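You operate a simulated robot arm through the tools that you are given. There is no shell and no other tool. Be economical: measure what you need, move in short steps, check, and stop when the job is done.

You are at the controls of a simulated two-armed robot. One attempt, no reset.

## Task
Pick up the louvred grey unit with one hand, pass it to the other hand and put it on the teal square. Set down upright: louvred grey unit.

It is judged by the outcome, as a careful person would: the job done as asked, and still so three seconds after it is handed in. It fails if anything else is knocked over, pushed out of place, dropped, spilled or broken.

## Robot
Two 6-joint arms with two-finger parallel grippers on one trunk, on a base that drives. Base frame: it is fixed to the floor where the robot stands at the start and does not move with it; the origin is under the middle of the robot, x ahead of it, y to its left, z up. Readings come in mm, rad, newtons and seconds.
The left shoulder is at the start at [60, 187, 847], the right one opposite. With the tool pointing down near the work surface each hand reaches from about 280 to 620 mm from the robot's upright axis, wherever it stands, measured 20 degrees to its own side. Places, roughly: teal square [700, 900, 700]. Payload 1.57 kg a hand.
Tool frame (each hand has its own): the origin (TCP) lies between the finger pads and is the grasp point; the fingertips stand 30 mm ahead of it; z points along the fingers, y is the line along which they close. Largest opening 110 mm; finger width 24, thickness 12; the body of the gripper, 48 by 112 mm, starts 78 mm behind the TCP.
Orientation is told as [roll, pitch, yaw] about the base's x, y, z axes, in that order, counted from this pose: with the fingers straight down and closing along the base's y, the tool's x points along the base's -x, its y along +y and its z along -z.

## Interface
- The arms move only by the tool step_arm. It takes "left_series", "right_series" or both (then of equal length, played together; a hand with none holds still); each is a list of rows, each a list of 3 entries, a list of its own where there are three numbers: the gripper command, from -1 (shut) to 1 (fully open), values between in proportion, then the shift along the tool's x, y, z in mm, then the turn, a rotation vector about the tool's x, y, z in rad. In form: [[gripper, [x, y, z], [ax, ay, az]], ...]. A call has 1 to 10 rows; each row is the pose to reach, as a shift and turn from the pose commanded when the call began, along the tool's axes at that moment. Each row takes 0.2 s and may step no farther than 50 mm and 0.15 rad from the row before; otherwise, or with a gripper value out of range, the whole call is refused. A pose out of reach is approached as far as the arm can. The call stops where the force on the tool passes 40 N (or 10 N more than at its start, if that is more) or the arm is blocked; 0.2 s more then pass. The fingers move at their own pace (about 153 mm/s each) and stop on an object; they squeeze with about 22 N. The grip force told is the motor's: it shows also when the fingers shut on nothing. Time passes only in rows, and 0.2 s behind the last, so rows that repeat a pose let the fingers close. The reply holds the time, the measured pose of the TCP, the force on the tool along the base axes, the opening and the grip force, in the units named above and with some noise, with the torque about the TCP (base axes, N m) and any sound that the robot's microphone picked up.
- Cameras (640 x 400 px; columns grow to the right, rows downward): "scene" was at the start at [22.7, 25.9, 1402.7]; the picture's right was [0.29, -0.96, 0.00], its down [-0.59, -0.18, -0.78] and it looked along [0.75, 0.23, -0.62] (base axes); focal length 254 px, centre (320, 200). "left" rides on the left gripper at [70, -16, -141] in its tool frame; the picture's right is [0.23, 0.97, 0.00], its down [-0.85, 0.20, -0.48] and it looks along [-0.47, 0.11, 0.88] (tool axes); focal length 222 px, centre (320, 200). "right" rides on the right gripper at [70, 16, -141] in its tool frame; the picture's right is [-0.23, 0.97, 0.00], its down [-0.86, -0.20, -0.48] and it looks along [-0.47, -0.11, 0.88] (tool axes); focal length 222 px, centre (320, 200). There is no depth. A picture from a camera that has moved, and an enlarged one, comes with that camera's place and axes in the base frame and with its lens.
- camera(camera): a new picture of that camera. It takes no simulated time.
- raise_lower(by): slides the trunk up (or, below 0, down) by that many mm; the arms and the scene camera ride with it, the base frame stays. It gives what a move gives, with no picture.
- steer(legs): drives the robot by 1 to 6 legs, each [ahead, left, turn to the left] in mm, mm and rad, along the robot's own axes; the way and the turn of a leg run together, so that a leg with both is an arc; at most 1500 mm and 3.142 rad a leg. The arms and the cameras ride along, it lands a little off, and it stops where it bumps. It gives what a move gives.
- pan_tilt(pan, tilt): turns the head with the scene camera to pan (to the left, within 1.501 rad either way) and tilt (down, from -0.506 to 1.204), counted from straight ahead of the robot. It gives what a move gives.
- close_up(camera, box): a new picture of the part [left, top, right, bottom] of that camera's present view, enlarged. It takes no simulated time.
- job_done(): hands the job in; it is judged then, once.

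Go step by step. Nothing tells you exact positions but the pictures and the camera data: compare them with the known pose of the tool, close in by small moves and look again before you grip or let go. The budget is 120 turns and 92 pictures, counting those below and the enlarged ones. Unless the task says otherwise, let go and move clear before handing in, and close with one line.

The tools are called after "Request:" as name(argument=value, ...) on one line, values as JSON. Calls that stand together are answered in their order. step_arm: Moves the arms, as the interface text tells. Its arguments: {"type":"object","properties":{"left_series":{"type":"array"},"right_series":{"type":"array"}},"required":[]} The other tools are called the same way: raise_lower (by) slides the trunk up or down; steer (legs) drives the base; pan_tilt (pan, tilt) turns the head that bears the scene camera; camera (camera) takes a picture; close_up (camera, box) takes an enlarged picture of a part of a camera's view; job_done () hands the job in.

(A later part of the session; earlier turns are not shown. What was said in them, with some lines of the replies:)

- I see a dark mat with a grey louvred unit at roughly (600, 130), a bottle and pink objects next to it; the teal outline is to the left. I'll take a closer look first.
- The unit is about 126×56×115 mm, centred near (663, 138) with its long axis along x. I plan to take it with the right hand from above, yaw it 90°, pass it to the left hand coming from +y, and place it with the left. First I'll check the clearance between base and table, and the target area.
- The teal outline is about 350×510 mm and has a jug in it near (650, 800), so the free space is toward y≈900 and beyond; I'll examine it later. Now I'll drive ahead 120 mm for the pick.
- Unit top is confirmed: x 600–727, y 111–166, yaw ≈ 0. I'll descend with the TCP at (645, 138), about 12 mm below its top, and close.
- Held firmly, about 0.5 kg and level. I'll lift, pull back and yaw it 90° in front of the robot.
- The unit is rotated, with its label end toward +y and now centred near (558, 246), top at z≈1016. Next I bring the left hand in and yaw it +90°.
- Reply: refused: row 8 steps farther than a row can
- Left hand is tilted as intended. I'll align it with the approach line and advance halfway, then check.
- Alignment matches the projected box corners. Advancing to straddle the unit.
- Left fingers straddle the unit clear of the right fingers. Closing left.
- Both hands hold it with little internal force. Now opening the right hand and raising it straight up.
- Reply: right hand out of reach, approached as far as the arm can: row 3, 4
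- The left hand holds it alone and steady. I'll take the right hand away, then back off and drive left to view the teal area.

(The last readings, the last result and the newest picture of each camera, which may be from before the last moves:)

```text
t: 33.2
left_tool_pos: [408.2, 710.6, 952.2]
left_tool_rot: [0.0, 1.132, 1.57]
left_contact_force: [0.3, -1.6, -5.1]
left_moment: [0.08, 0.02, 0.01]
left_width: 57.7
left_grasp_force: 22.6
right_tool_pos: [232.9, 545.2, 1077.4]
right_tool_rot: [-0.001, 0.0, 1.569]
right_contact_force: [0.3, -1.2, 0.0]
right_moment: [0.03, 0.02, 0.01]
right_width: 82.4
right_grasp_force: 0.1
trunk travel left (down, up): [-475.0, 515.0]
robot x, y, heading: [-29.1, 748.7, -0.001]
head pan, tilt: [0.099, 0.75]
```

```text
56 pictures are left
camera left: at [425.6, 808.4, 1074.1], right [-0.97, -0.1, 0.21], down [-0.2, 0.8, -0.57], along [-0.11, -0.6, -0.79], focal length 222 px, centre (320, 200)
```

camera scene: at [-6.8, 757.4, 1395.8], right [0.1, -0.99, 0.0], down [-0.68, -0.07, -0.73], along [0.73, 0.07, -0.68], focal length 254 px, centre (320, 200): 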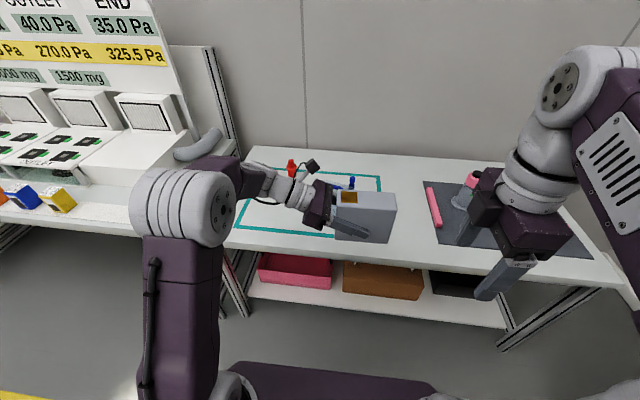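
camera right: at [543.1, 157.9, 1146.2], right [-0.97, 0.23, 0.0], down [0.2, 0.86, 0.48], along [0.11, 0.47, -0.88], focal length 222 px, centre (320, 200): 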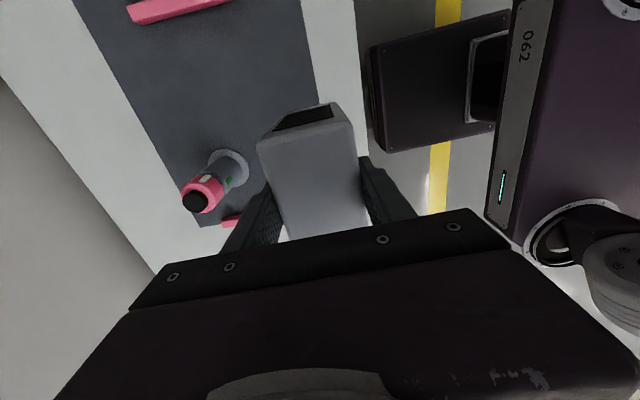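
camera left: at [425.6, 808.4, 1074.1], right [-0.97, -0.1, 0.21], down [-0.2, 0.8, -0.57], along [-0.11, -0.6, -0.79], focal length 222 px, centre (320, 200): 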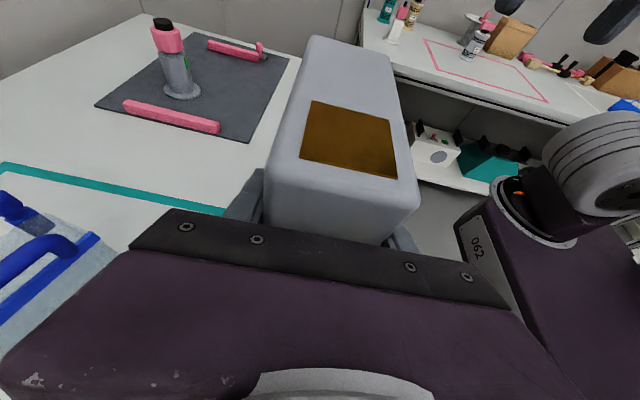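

Request:
steer(legs=[[0, 250, 0]])

Request:
pan_tilt(pan=-0.25, tilt=0.75)

Request:
camera(camera="scene")

```text
t: 35.0
left_tool_pos: [408.0, 960.5, 952.6]
left_tool_rot: [0.0, 1.133, 1.57]
left_contact_force: [-0.2, -0.2, -5.4]
left_moment: [0.05, 0.01, -0.02]
left_width: 57.8
left_grasp_force: 21.9
right_tool_pos: [232.4, 796.5, 1076.3]
right_tool_rot: [-0.001, 0.0, 1.568]
right_contact_force: [-0.1, -0.1, -0.6]
right_moment: [-0.03, 0.02, 0.02]
right_width: 82.6
right_grasp_force: 0.1
trunk travel left (down, up): [-475.0, 515.0]
robot x, y, heading: [-30.4, 1000.6, 0.002]
head pan, tilt: [0.099, 0.75]
```

```text
t: 35.8
left_tool_pos: [408.1, 961.2, 951.7]
left_tool_rot: [0.0, 1.133, 1.568]
left_contact_force: [-0.1, 0.0, -4.7]
left_moment: [0.09, 0.03, 0.0]
left_width: 57.8
left_grasp_force: 21.9
right_tool_pos: [231.8, 795.1, 1075.7]
right_tool_rot: [-0.001, 0.001, 1.568]
right_contact_force: [0.0, -0.5, -0.9]
right_moment: [-0.01, -0.01, 0.02]
right_width: 82.3
right_grasp_force: 0.1
trunk travel left (down, up): [-475.0, 515.0]
robot x, y, heading: [-30.3, 993.1, 0.004]
head pan, tilt: [-0.25, 0.75]
```

```text
55 pictures are left
camera scene: at [-9.4, 979.3, 1395.8], right [-0.24, -0.97, 0.0], down [-0.66, 0.17, -0.73], along [0.71, -0.18, -0.68], focal length 254 px, centre (320, 200)
```

scene: 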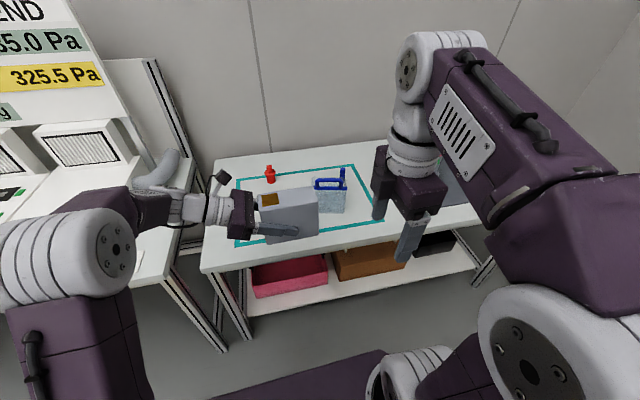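

Request:
close_up(camera="scene", box=[200, 140, 392, 260])

```text
3.33 times, centred on (296, 200) of scene
camera zoom: at [-9.4, 979.3, 1395.8], right [-0.24, -0.97, 0.0], down [-0.66, 0.17, -0.73], along [0.71, -0.18, -0.68], focal length 847 px, centre (400, 200)
```

zoom: 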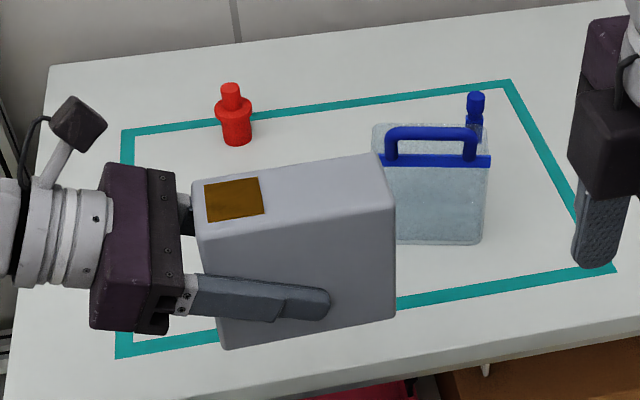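

Teal rectangle spans x 553–920, y 588–1122; the jug occupies y≈715–840, x≈615–740 and a red bottle is at ≈(875, 973). Free spot: unit centre near (690, 955). I'll drive ahead 180 mm.

Request:
steer(legs=[[180, 0, 0]])

Request:
camera(camera="scene")

Request:
camera(camera="left")

```text
t: 37.3
left_tool_pos: [590.2, 961.8, 951.4]
left_tool_rot: [0.002, 1.131, 1.571]
left_contact_force: [0.1, 0.8, -5.4]
left_moment: [0.08, 0.02, -0.03]
left_width: 57.7
left_grasp_force: 21.9
right_tool_pos: [412.8, 795.1, 1075.5]
right_tool_rot: [0.002, 0.0, 1.571]
right_contact_force: [0.6, 1.1, 0.6]
right_moment: [-0.02, 0.02, 0.02]
right_width: 82.6
right_grasp_force: 0.1
trunk travel left (down, up): [-475.0, 515.0]
robot x, y, heading: [152.8, 998.3, 0.003]
head pan, tilt: [-0.25, 0.75]
```

```text
53 pictures are left
camera scene: at [172.2, 979.8, 1395.8], right [-0.24, -0.97, 0.0], down [-0.66, 0.17, -0.73], along [0.71, -0.18, -0.68], focal length 254 px, centre (320, 200)
```

scene: 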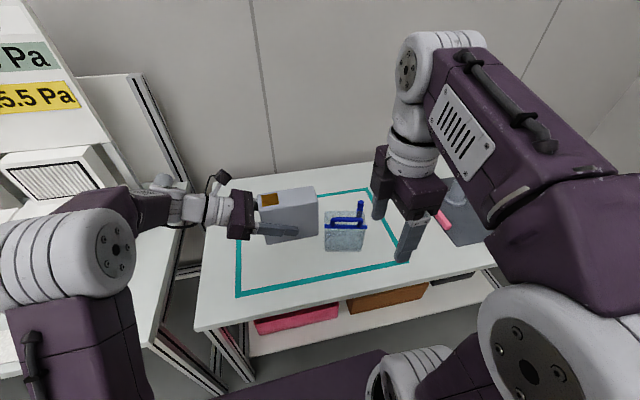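

```text
52 pictures are left
camera left: at [606.4, 1059.1, 1073.8], right [-0.97, -0.09, 0.21], down [-0.2, 0.8, -0.57], along [-0.11, -0.6, -0.79], focal length 222 px, centre (320, 200)
```

left: 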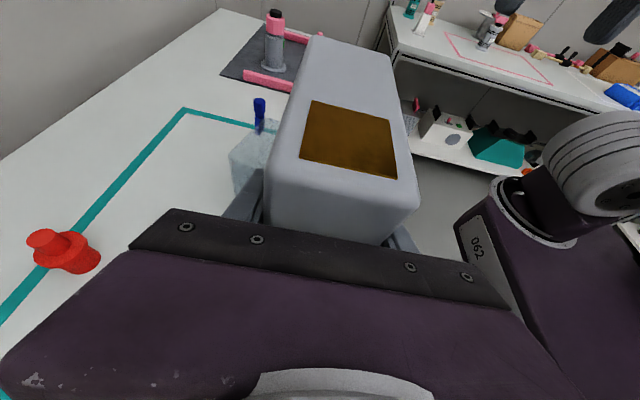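

Request:
step_arm(left_series=[[-1, [-3, -25, -7], [0, 0, 0]], [-1, [-3, -50, -7], [0, 0, 0]], [-1, [-3, -75, -7], [0, 0, 0]], [-1, [-3, -100, -7], [0, 0, 0]], [-1, [-3, -100, -7], [0, 0, 0]]])

Request:
pan_tilt(pan=0.2, tilt=0.75)

Request:
camera(camera="scene")

```text
t: 38.5
left_tool_pos: [688.0, 969.6, 953.2]
left_tool_rot: [0.001, 1.134, 1.57]
left_contact_force: [-0.7, 0.2, -6.1]
left_moment: [0.06, -0.02, 0.02]
left_width: 57.7
left_grasp_force: 21.9
right_tool_pos: [413.0, 797.1, 1076.4]
right_tool_rot: [0.001, 0.001, 1.57]
right_contact_force: [0.5, -0.3, 0.6]
right_moment: [0.02, -0.01, 0.0]
right_width: 82.6
right_grasp_force: 0.1
trunk travel left (down, up): [-475.0, 515.0]
robot x, y, heading: [148.7, 998.6, -0.002]
head pan, tilt: [-0.25, 0.75]
```

```text
t: 39.4
left_tool_pos: [689.6, 969.4, 952.1]
left_tool_rot: [0.001, 1.132, 1.571]
left_contact_force: [-0.4, -0.3, -5.3]
left_moment: [0.02, -0.04, 0.01]
left_width: 57.9
left_grasp_force: 22.1
right_tool_pos: [413.1, 794.7, 1076.1]
right_tool_rot: [0.0, 0.0, 1.57]
right_contact_force: [0.8, -0.1, -0.2]
right_moment: [0.0, -0.02, 0.01]
right_width: 82.7
right_grasp_force: 0.2
trunk travel left (down, up): [-475.0, 515.0]
robot x, y, heading: [150.6, 1001.5, 0.001]
head pan, tilt: [0.201, 0.75]
```

```text
51 pictures are left
camera scene: at [172.1, 1016.7, 1395.8], right [0.2, -0.98, 0.0], down [-0.67, -0.14, -0.73], along [0.72, 0.15, -0.68], focal length 254 px, centre (320, 200)
```

scene: 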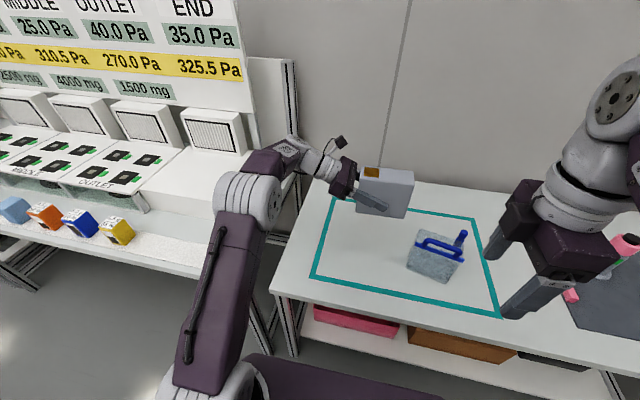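

The elbow stays over the gap between tables with room. Descend most of the way, then look.

Request:
step_arm(left_series=[[-1, [-22.6, 0, 10.6], [0, 0, 0]], [-1, [-45.3, 0, 21.1], [0, 0, 0]], [-1, [-67.9, 0, 31.7], [0, 0, 0]], [-1, [-90.6, 0, 42.3], [0, 0, 0]], [-1, [-90.6, 0, 42.3], [0, 0, 0]]])

Request:
camera(camera="scene")

```text
t: 40.6
left_tool_pos: [688.9, 970.4, 851.9]
left_tool_rot: [-0.001, 1.133, 1.569]
left_contact_force: [-0.7, 0.5, -5.2]
left_moment: [0.04, -0.02, 0.01]
left_width: 57.7
left_grasp_force: 22.3
right_tool_pos: [412.2, 796.5, 1076.4]
right_tool_rot: [-0.001, 0.0, 1.57]
right_contact_force: [0.5, -0.4, 0.5]
right_moment: [-0.02, 0.01, -0.02]
right_width: 82.3
right_grasp_force: 0.1
trunk travel left (down, up): [-475.0, 515.0]
robot x, y, heading: [150.1, 1000.7, 0.0]
head pan, tilt: [0.201, 0.75]
```

```text
50 pictures are left
camera scene: at [171.7, 1016.7, 1395.8], right [0.2, -0.98, 0.0], down [-0.67, -0.14, -0.73], along [0.72, 0.15, -0.68], focal length 254 px, centre (320, 200)
```

scene: 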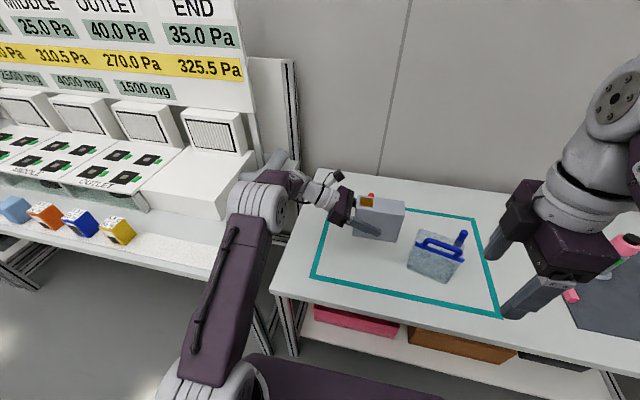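

Request:
step_arm(left_series=[[-1, [-22.6, 0, 10.6], [0, 0, 0]], [-1, [-45.3, 0, 21.1], [0, 0, 0]], [-1, [-63.4, 0, 29.6], [0, 0, 0]], [-1, [-63.4, 0, 29.6], [0, 0, 0]]])

Request:
close_up(camera="scene", box=[200, 130, 424, 270])

Request:
camera(camera="left")

```text
t: 41.6
left_tool_pos: [687.8, 970.6, 782.1]
left_tool_rot: [0.0, 1.133, 1.57]
left_contact_force: [-0.3, 0.7, -3.7]
left_moment: [0.08, 0.02, -0.01]
left_width: 58.1
left_grasp_force: 21.8
right_tool_pos: [412.4, 796.0, 1075.2]
right_tool_rot: [0.0, 0.001, 1.571]
right_contact_force: [-0.7, 0.2, 0.6]
right_moment: [0.01, 0.0, -0.03]
right_width: 82.6
right_grasp_force: 0.1
trunk travel left (down, up): [-475.0, 515.0]
robot x, y, heading: [151.9, 999.9, 0.003]
head pan, tilt: [0.201, 0.75]
```

```text
2.86 times, centred on (312, 200) of scene
camera zoom: at [171.8, 1016.8, 1395.8], right [0.2, -0.98, 0.0], down [-0.67, -0.14, -0.73], along [0.72, 0.15, -0.68], focal length 726 px, centre (343, 200)
```

zoom: 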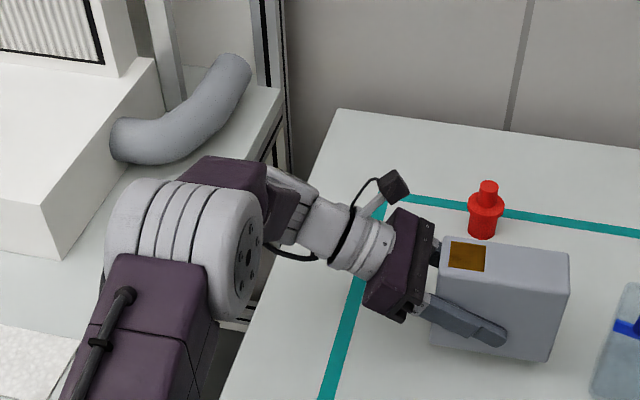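

```text
48 pictures are left
camera left: at [704.8, 1066.6, 904.4], right [-0.97, -0.09, 0.21], down [-0.2, 0.8, -0.57], along [-0.11, -0.6, -0.79], focal length 222 px, centre (320, 200)
```

left: 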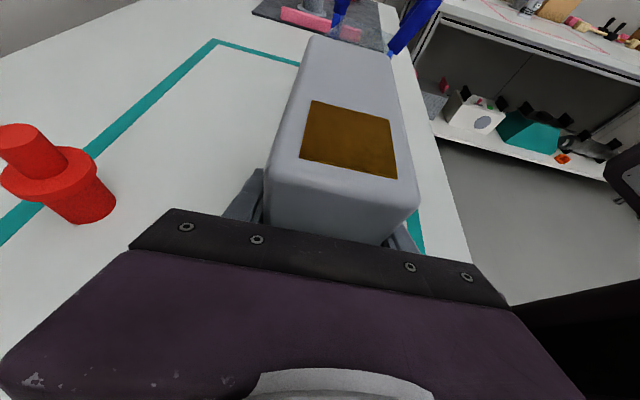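

Request:
step_arm(left_series=[[-1, [-9.1, 0, 4.2], [0, 0, 0]], [-1, [-15.4, 0, 7.2], [0, 0, 0]], [-1, [-18.1, 0, 8.5], [0, 0, 0]], [-1, [-18.1, 0, 8.5], [0, 0, 0]]])

Request:
close_up(camera="scene", box=[300, 170, 460, 270])

```text
t: 42.6
left_tool_pos: [688.6, 970.5, 762.2]
left_tool_rot: [0.001, 1.132, 1.571]
left_contact_force: [-0.6, 0.2, -5.2]
left_moment: [0.07, 0.02, -0.03]
left_width: 57.9
left_grasp_force: 22.5
right_tool_pos: [412.7, 795.6, 1076.2]
right_tool_rot: [0.0, 0.001, 1.571]
right_contact_force: [0.2, 0.8, -0.3]
right_moment: [-0.01, 0.02, 0.01]
right_width: 82.5
right_grasp_force: 0.1
trunk travel left (down, up): [-475.0, 515.0]
robot x, y, heading: [148.5, 996.9, -0.0]
head pan, tilt: [0.201, 0.75]
```

```text
4.00 times, centred on (380, 220) of scene
camera zoom: at [172.1, 1016.8, 1395.8], right [0.2, -0.98, 0.0], down [-0.67, -0.14, -0.73], along [0.72, 0.15, -0.68], focal length 1017 px, centre (80, 120)
```

zoom: 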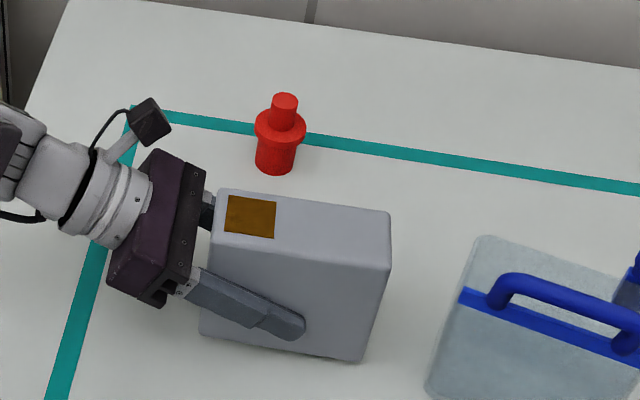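

Nearly down and well clear of jug and bottle. Lowering in 2 mm steps until contact.

Request:
step_arm(left_series=[[-1, [-1.8, 0, 0.85], [0, 0, 0]], [-1, [-3.6, 0, 1.7], [0, 0, 0]], [-1, [-3.6, 0, 1.7], [0, 0, 0]]])

Request:
step_arm(left_series=[[-1, [-1.4, 0, 0.6], [0, 0, 0]], [-1, [-1.4, 0, 0.6], [0, 0, 0]]])

Request:
step_arm(left_series=[[-1, [-1.4, 0, 0.6], [0, 0, 0]], [-1, [-1.4, 0, 0.6], [0, 0, 0]]])

```text
t: 43.4
left_tool_pos: [688.5, 971.4, 758.6]
left_tool_rot: [0.0, 1.132, 1.572]
left_contact_force: [0.5, -0.8, -5.4]
left_moment: [0.07, -0.01, -0.03]
left_width: 57.8
left_grasp_force: 21.9
right_tool_pos: [412.1, 795.2, 1075.7]
right_tool_rot: [0.0, 0.001, 1.571]
right_contact_force: [-1.0, -0.6, 0.0]
right_moment: [-0.03, -0.01, 0.0]
right_width: 82.4
right_grasp_force: 0.0
trunk travel left (down, up): [-475.0, 515.0]
robot x, y, heading: [145.8, 1004.6, 0.002]
head pan, tilt: [0.201, 0.75]
```

```text
t: 44.0
left_tool_pos: [688.6, 969.4, 757.0]
left_tool_rot: [0.0, 1.133, 1.57]
left_contact_force: [-0.2, 0.4, -4.9]
left_moment: [0.06, -0.01, 0.06]
left_width: 58.1
left_grasp_force: 22.0
right_tool_pos: [413.1, 796.6, 1076.2]
right_tool_rot: [0.001, 0.0, 1.571]
right_contact_force: [-0.2, 0.5, 0.1]
right_moment: [0.01, -0.01, 0.01]
right_width: 82.6
right_grasp_force: 0.0
trunk travel left (down, up): [-475.0, 515.0]
robot x, y, heading: [151.1, 1000.0, 0.006]
head pan, tilt: [0.201, 0.75]
```

```text
t: 44.6
left_tool_pos: [688.7, 970.3, 754.8]
left_tool_rot: [0.002, 1.134, 1.571]
left_contact_force: [-0.3, -0.2, -5.2]
left_moment: [0.08, -0.02, 0.01]
left_width: 58.0
left_grasp_force: 22.1
right_tool_pos: [414.0, 795.8, 1076.6]
right_tool_rot: [-0.001, -0.001, 1.569]
right_contact_force: [-0.1, 0.3, -0.4]
right_moment: [0.02, -0.01, -0.02]
right_width: 82.2
right_grasp_force: 0.0
trunk travel left (down, up): [-475.0, 515.0]
robot x, y, heading: [150.1, 1000.2, 0.001]
head pan, tilt: [0.201, 0.75]
```

Request:
step_arm(left_series=[[-1, [-1.8, 0, 0.85], [0, 0, 0]], [-1, [-1.8, 0, 0.85], [0, 0, 0]]])

Request:
step_arm(left_series=[[-1, [-1.8, 0, 0.85], [0, 0, 0]], [-1, [-1.8, 0, 0.85], [0, 0, 0]]])

Request:
close_up(camera="scene", box=[300, 170, 460, 270])

```text
t: 45.2
left_tool_pos: [689.7, 969.5, 753.7]
left_tool_rot: [0.002, 1.131, 1.571]
left_contact_force: [-0.4, 0.3, -6.0]
left_moment: [0.06, -0.01, 0.0]
left_width: 57.9
left_grasp_force: 21.9
right_tool_pos: [411.8, 795.4, 1076.0]
right_tool_rot: [0.001, 0.0, 1.572]
right_contact_force: [-0.5, 0.1, -0.7]
right_moment: [-0.02, -0.03, -0.01]
right_width: 82.5
right_grasp_force: 0.0
trunk travel left (down, up): [-475.0, 515.0]
robot x, y, heading: [148.8, 1000.4, -0.001]
head pan, tilt: [0.201, 0.75]
```

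```text
t: 45.8
left_tool_pos: [689.1, 969.4, 751.6]
left_tool_rot: [0.0, 1.133, 1.571]
left_contact_force: [0.4, 0.0, -5.3]
left_moment: [0.06, 0.02, -0.02]
left_width: 57.8
left_grasp_force: 22.1
right_tool_pos: [414.3, 796.0, 1076.2]
right_tool_rot: [0.0, 0.0, 1.571]
right_contact_force: [0.5, 0.5, -0.4]
right_moment: [-0.05, -0.05, -0.02]
right_width: 82.8
right_grasp_force: 0.2
trunk travel left (down, up): [-475.0, 515.0]
robot x, y, heading: [149.9, 998.1, 0.003]
head pan, tilt: [0.201, 0.75]
```

```text
4.00 times, centred on (380, 220) of scene
camera zoom: at [172.1, 1016.8, 1395.8], right [0.2, -0.98, 0.0], down [-0.67, -0.14, -0.73], along [0.72, 0.15, -0.68], focal length 1017 px, centre (80, 120)
```

zoom: 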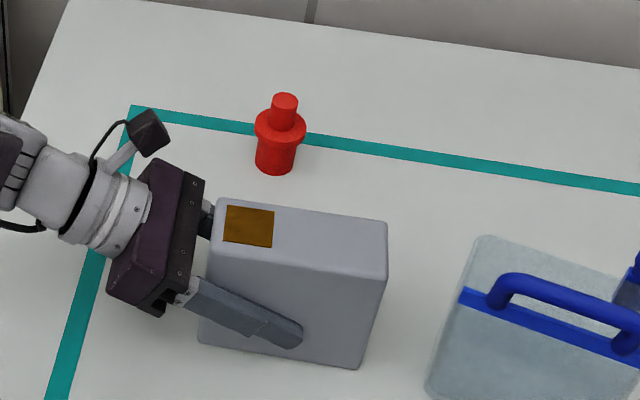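

Request:
step_arm(left_series=[[-1, [-1.8, 0, 0.85], [0, 0, 0]], [-1, [-1.8, 0, 0.85], [0, 0, 0]]])

Request:
step_arm(left_series=[[-1, [-1.8, 0, 0.85], [0, 0, 0]], [-1, [-1.8, 0, 0.85], [0, 0, 0]]])

Request:
step_arm(left_series=[[-1, [-1.8, 0, 0.85], [0, 0, 0]], [-1, [-1.8, 0, 0.85], [0, 0, 0]]])

```text
t: 46.4
left_tool_pos: [688.7, 968.8, 750.6]
left_tool_rot: [-0.008, 1.134, 1.565]
left_contact_force: [2.4, 0.9, 9.5]
left_moment: [0.86, 0.22, -0.18]
left_width: 58.2
left_grasp_force: 22.5
right_tool_pos: [411.1, 795.5, 1076.9]
right_tool_rot: [0.0, -0.001, 1.57]
right_contact_force: [-0.4, -0.9, 0.0]
right_moment: [0.02, 0.0, 0.0]
right_width: 82.4
right_grasp_force: 0.0
trunk travel left (down, up): [-475.0, 515.0]
robot x, y, heading: [150.3, 1000.7, 0.001]
head pan, tilt: [0.201, 0.75]
```

```text
t: 47.0
left_tool_pos: [688.4, 968.9, 749.3]
left_tool_rot: [-0.005, 1.134, 1.565]
left_contact_force: [3.4, -0.1, 15.1]
left_moment: [0.14, 0.4, 0.19]
left_width: 57.9
left_grasp_force: 22.0
right_tool_pos: [411.0, 795.7, 1075.3]
right_tool_rot: [-0.003, 0.0, 1.572]
right_contact_force: [0.4, -0.1, -0.1]
right_moment: [0.0, -0.01, -0.03]
right_width: 82.6
right_grasp_force: 0.1
trunk travel left (down, up): [-475.0, 515.0]
robot x, y, heading: [150.5, 997.4, 0.0]
head pan, tilt: [0.201, 0.75]
```

```text
t: 47.6
left_tool_pos: [686.4, 971.0, 745.7]
left_tool_rot: [-0.004, 1.132, 1.565]
left_contact_force: [3.6, -0.6, 16.1]
left_moment: [0.2, 0.26, -0.01]
left_width: 58.0
left_grasp_force: 21.9
right_tool_pos: [411.6, 796.1, 1075.6]
right_tool_rot: [0.0, -0.001, 1.572]
right_contact_force: [-0.5, -0.2, 0.9]
right_moment: [0.0, -0.01, -0.03]
right_width: 82.2
right_grasp_force: 0.1
trunk travel left (down, up): [-475.0, 515.0]
robot x, y, heading: [149.9, 1001.4, 0.003]
head pan, tilt: [0.201, 0.75]
```

The unit is seated on the table (contact force about +15–20 N). Opening the left hand and checking before withdrawing.

Request:
step_arm(left_series=[[0.3, [0, 0, 0], [0, 0, 0]], [0.5, [0, 0, 0], [0, 0, 0]], [0.5, [0, 0, 0], [0, 0, 0]]])

Request:
close_up(camera="scene", box=[300, 170, 460, 270])

Request:
camera(camera="left")

```text
t: 48.4
left_tool_pos: [688.6, 970.3, 744.9]
left_tool_rot: [0.0, 1.132, 1.569]
left_contact_force: [-0.4, 0.1, 0.4]
left_moment: [-0.01, 0.01, 0.01]
left_width: 82.5
left_grasp_force: 0.1
right_tool_pos: [413.1, 795.2, 1075.4]
right_tool_rot: [0.0, 0.0, 1.57]
right_contact_force: [0.1, -0.1, -0.6]
right_moment: [0.0, 0.02, 0.0]
right_width: 82.6
right_grasp_force: 0.1
trunk travel left (down, up): [-475.0, 515.0]
robot x, y, heading: [148.6, 1000.6, 0.001]
head pan, tilt: [0.201, 0.75]
```

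```text
4.00 times, centred on (380, 220) of scene
camera zoom: at [171.3, 1016.9, 1395.8], right [0.2, -0.98, 0.0], down [-0.67, -0.14, -0.73], along [0.72, 0.15, -0.68], focal length 1017 px, centre (80, 120)
```

zoom: 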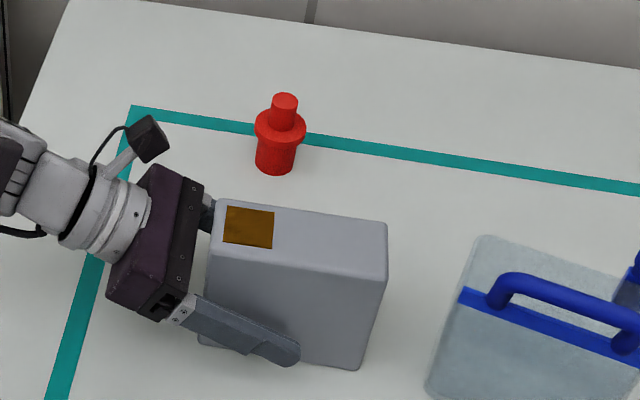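

```text
44 pictures are left
camera left: at [705.1, 1067.3, 867.5], right [-0.97, -0.09, 0.21], down [-0.2, 0.8, -0.57], along [-0.11, -0.6, -0.79], focal length 222 px, centre (320, 200)
```

left: 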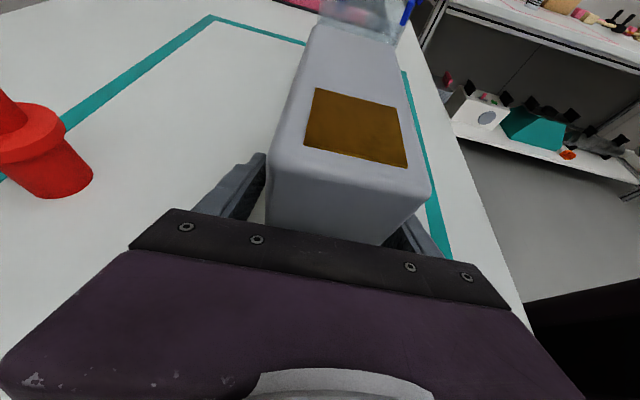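

Released cleanly, both fingers clear of its sides. I'll lift the hand straight up past the unit.

Request:
step_arm(left_series=[[0.5, [18.1, 0, -8.5], [0, 0, 0]], [0.5, [45.3, 0, -21.1], [0, 0, 0]], [0.5, [81.5, 0, -38.1], [0, 0, 0]], [0.5, [117.8, 0, -55], [0, 0, 0]], [0.5, [145, 0, -67.7], [0, 0, 0]], [0.5, [163, 0, -76], [0, 0, 0]]])

Request:
camera(camera="scene")

Request:
camera(camera="left")

```text
t: 49.8
left_tool_pos: [688.1, 971.8, 925.8]
left_tool_rot: [0.0, 1.132, 1.57]
left_contact_force: [-0.4, 0.0, -0.5]
left_moment: [0.03, -0.02, -0.01]
left_width: 82.3
left_grasp_force: 0.0
right_tool_pos: [411.7, 796.1, 1076.5]
right_tool_rot: [0.0, 0.0, 1.571]
right_contact_force: [-0.1, 0.5, 0.0]
right_moment: [0.0, 0.0, 0.02]
right_width: 82.7
right_grasp_force: 0.0
trunk travel left (down, up): [-475.0, 515.0]
robot x, y, heading: [152.0, 1000.3, 0.005]
head pan, tilt: [0.201, 0.75]
```

```text
43 pictures are left
camera scene: at [171.0, 1016.8, 1395.8], right [0.2, -0.98, 0.0], down [-0.67, -0.14, -0.73], along [0.72, 0.15, -0.68], focal length 254 px, centre (320, 200)
```

scene: 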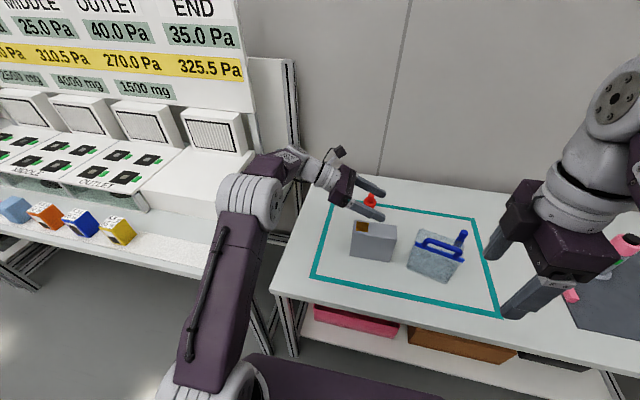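

```text
42 pictures are left
camera left: at [705.3, 1067.4, 1047.7], right [-0.97, -0.09, 0.21], down [-0.2, 0.8, -0.57], along [-0.11, -0.6, -0.79], focal length 222 px, centre (320, 200)
```

left: 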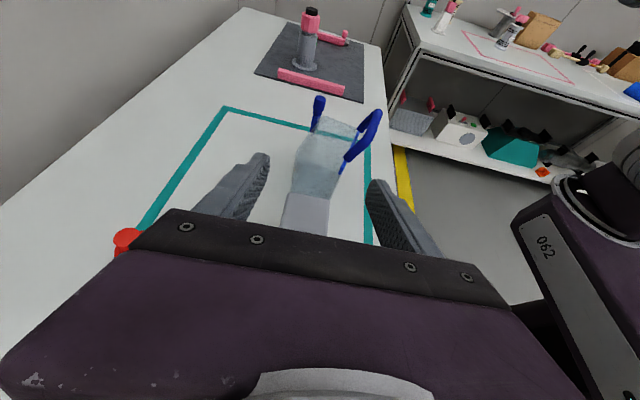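

The unit stands upright and untouched inside the teal outline, with the jug and the red bottle where they were and both hands clear. Handing in.

Request:
job_done()

```text
The job is handed in.
```

I picked up the louvred grey unit with the right hand, passed it to the left, and set it down upright inside the teal outline at about (690, 955). The jug and the red bottle were not touched, and both hands were clear when I handed it in.
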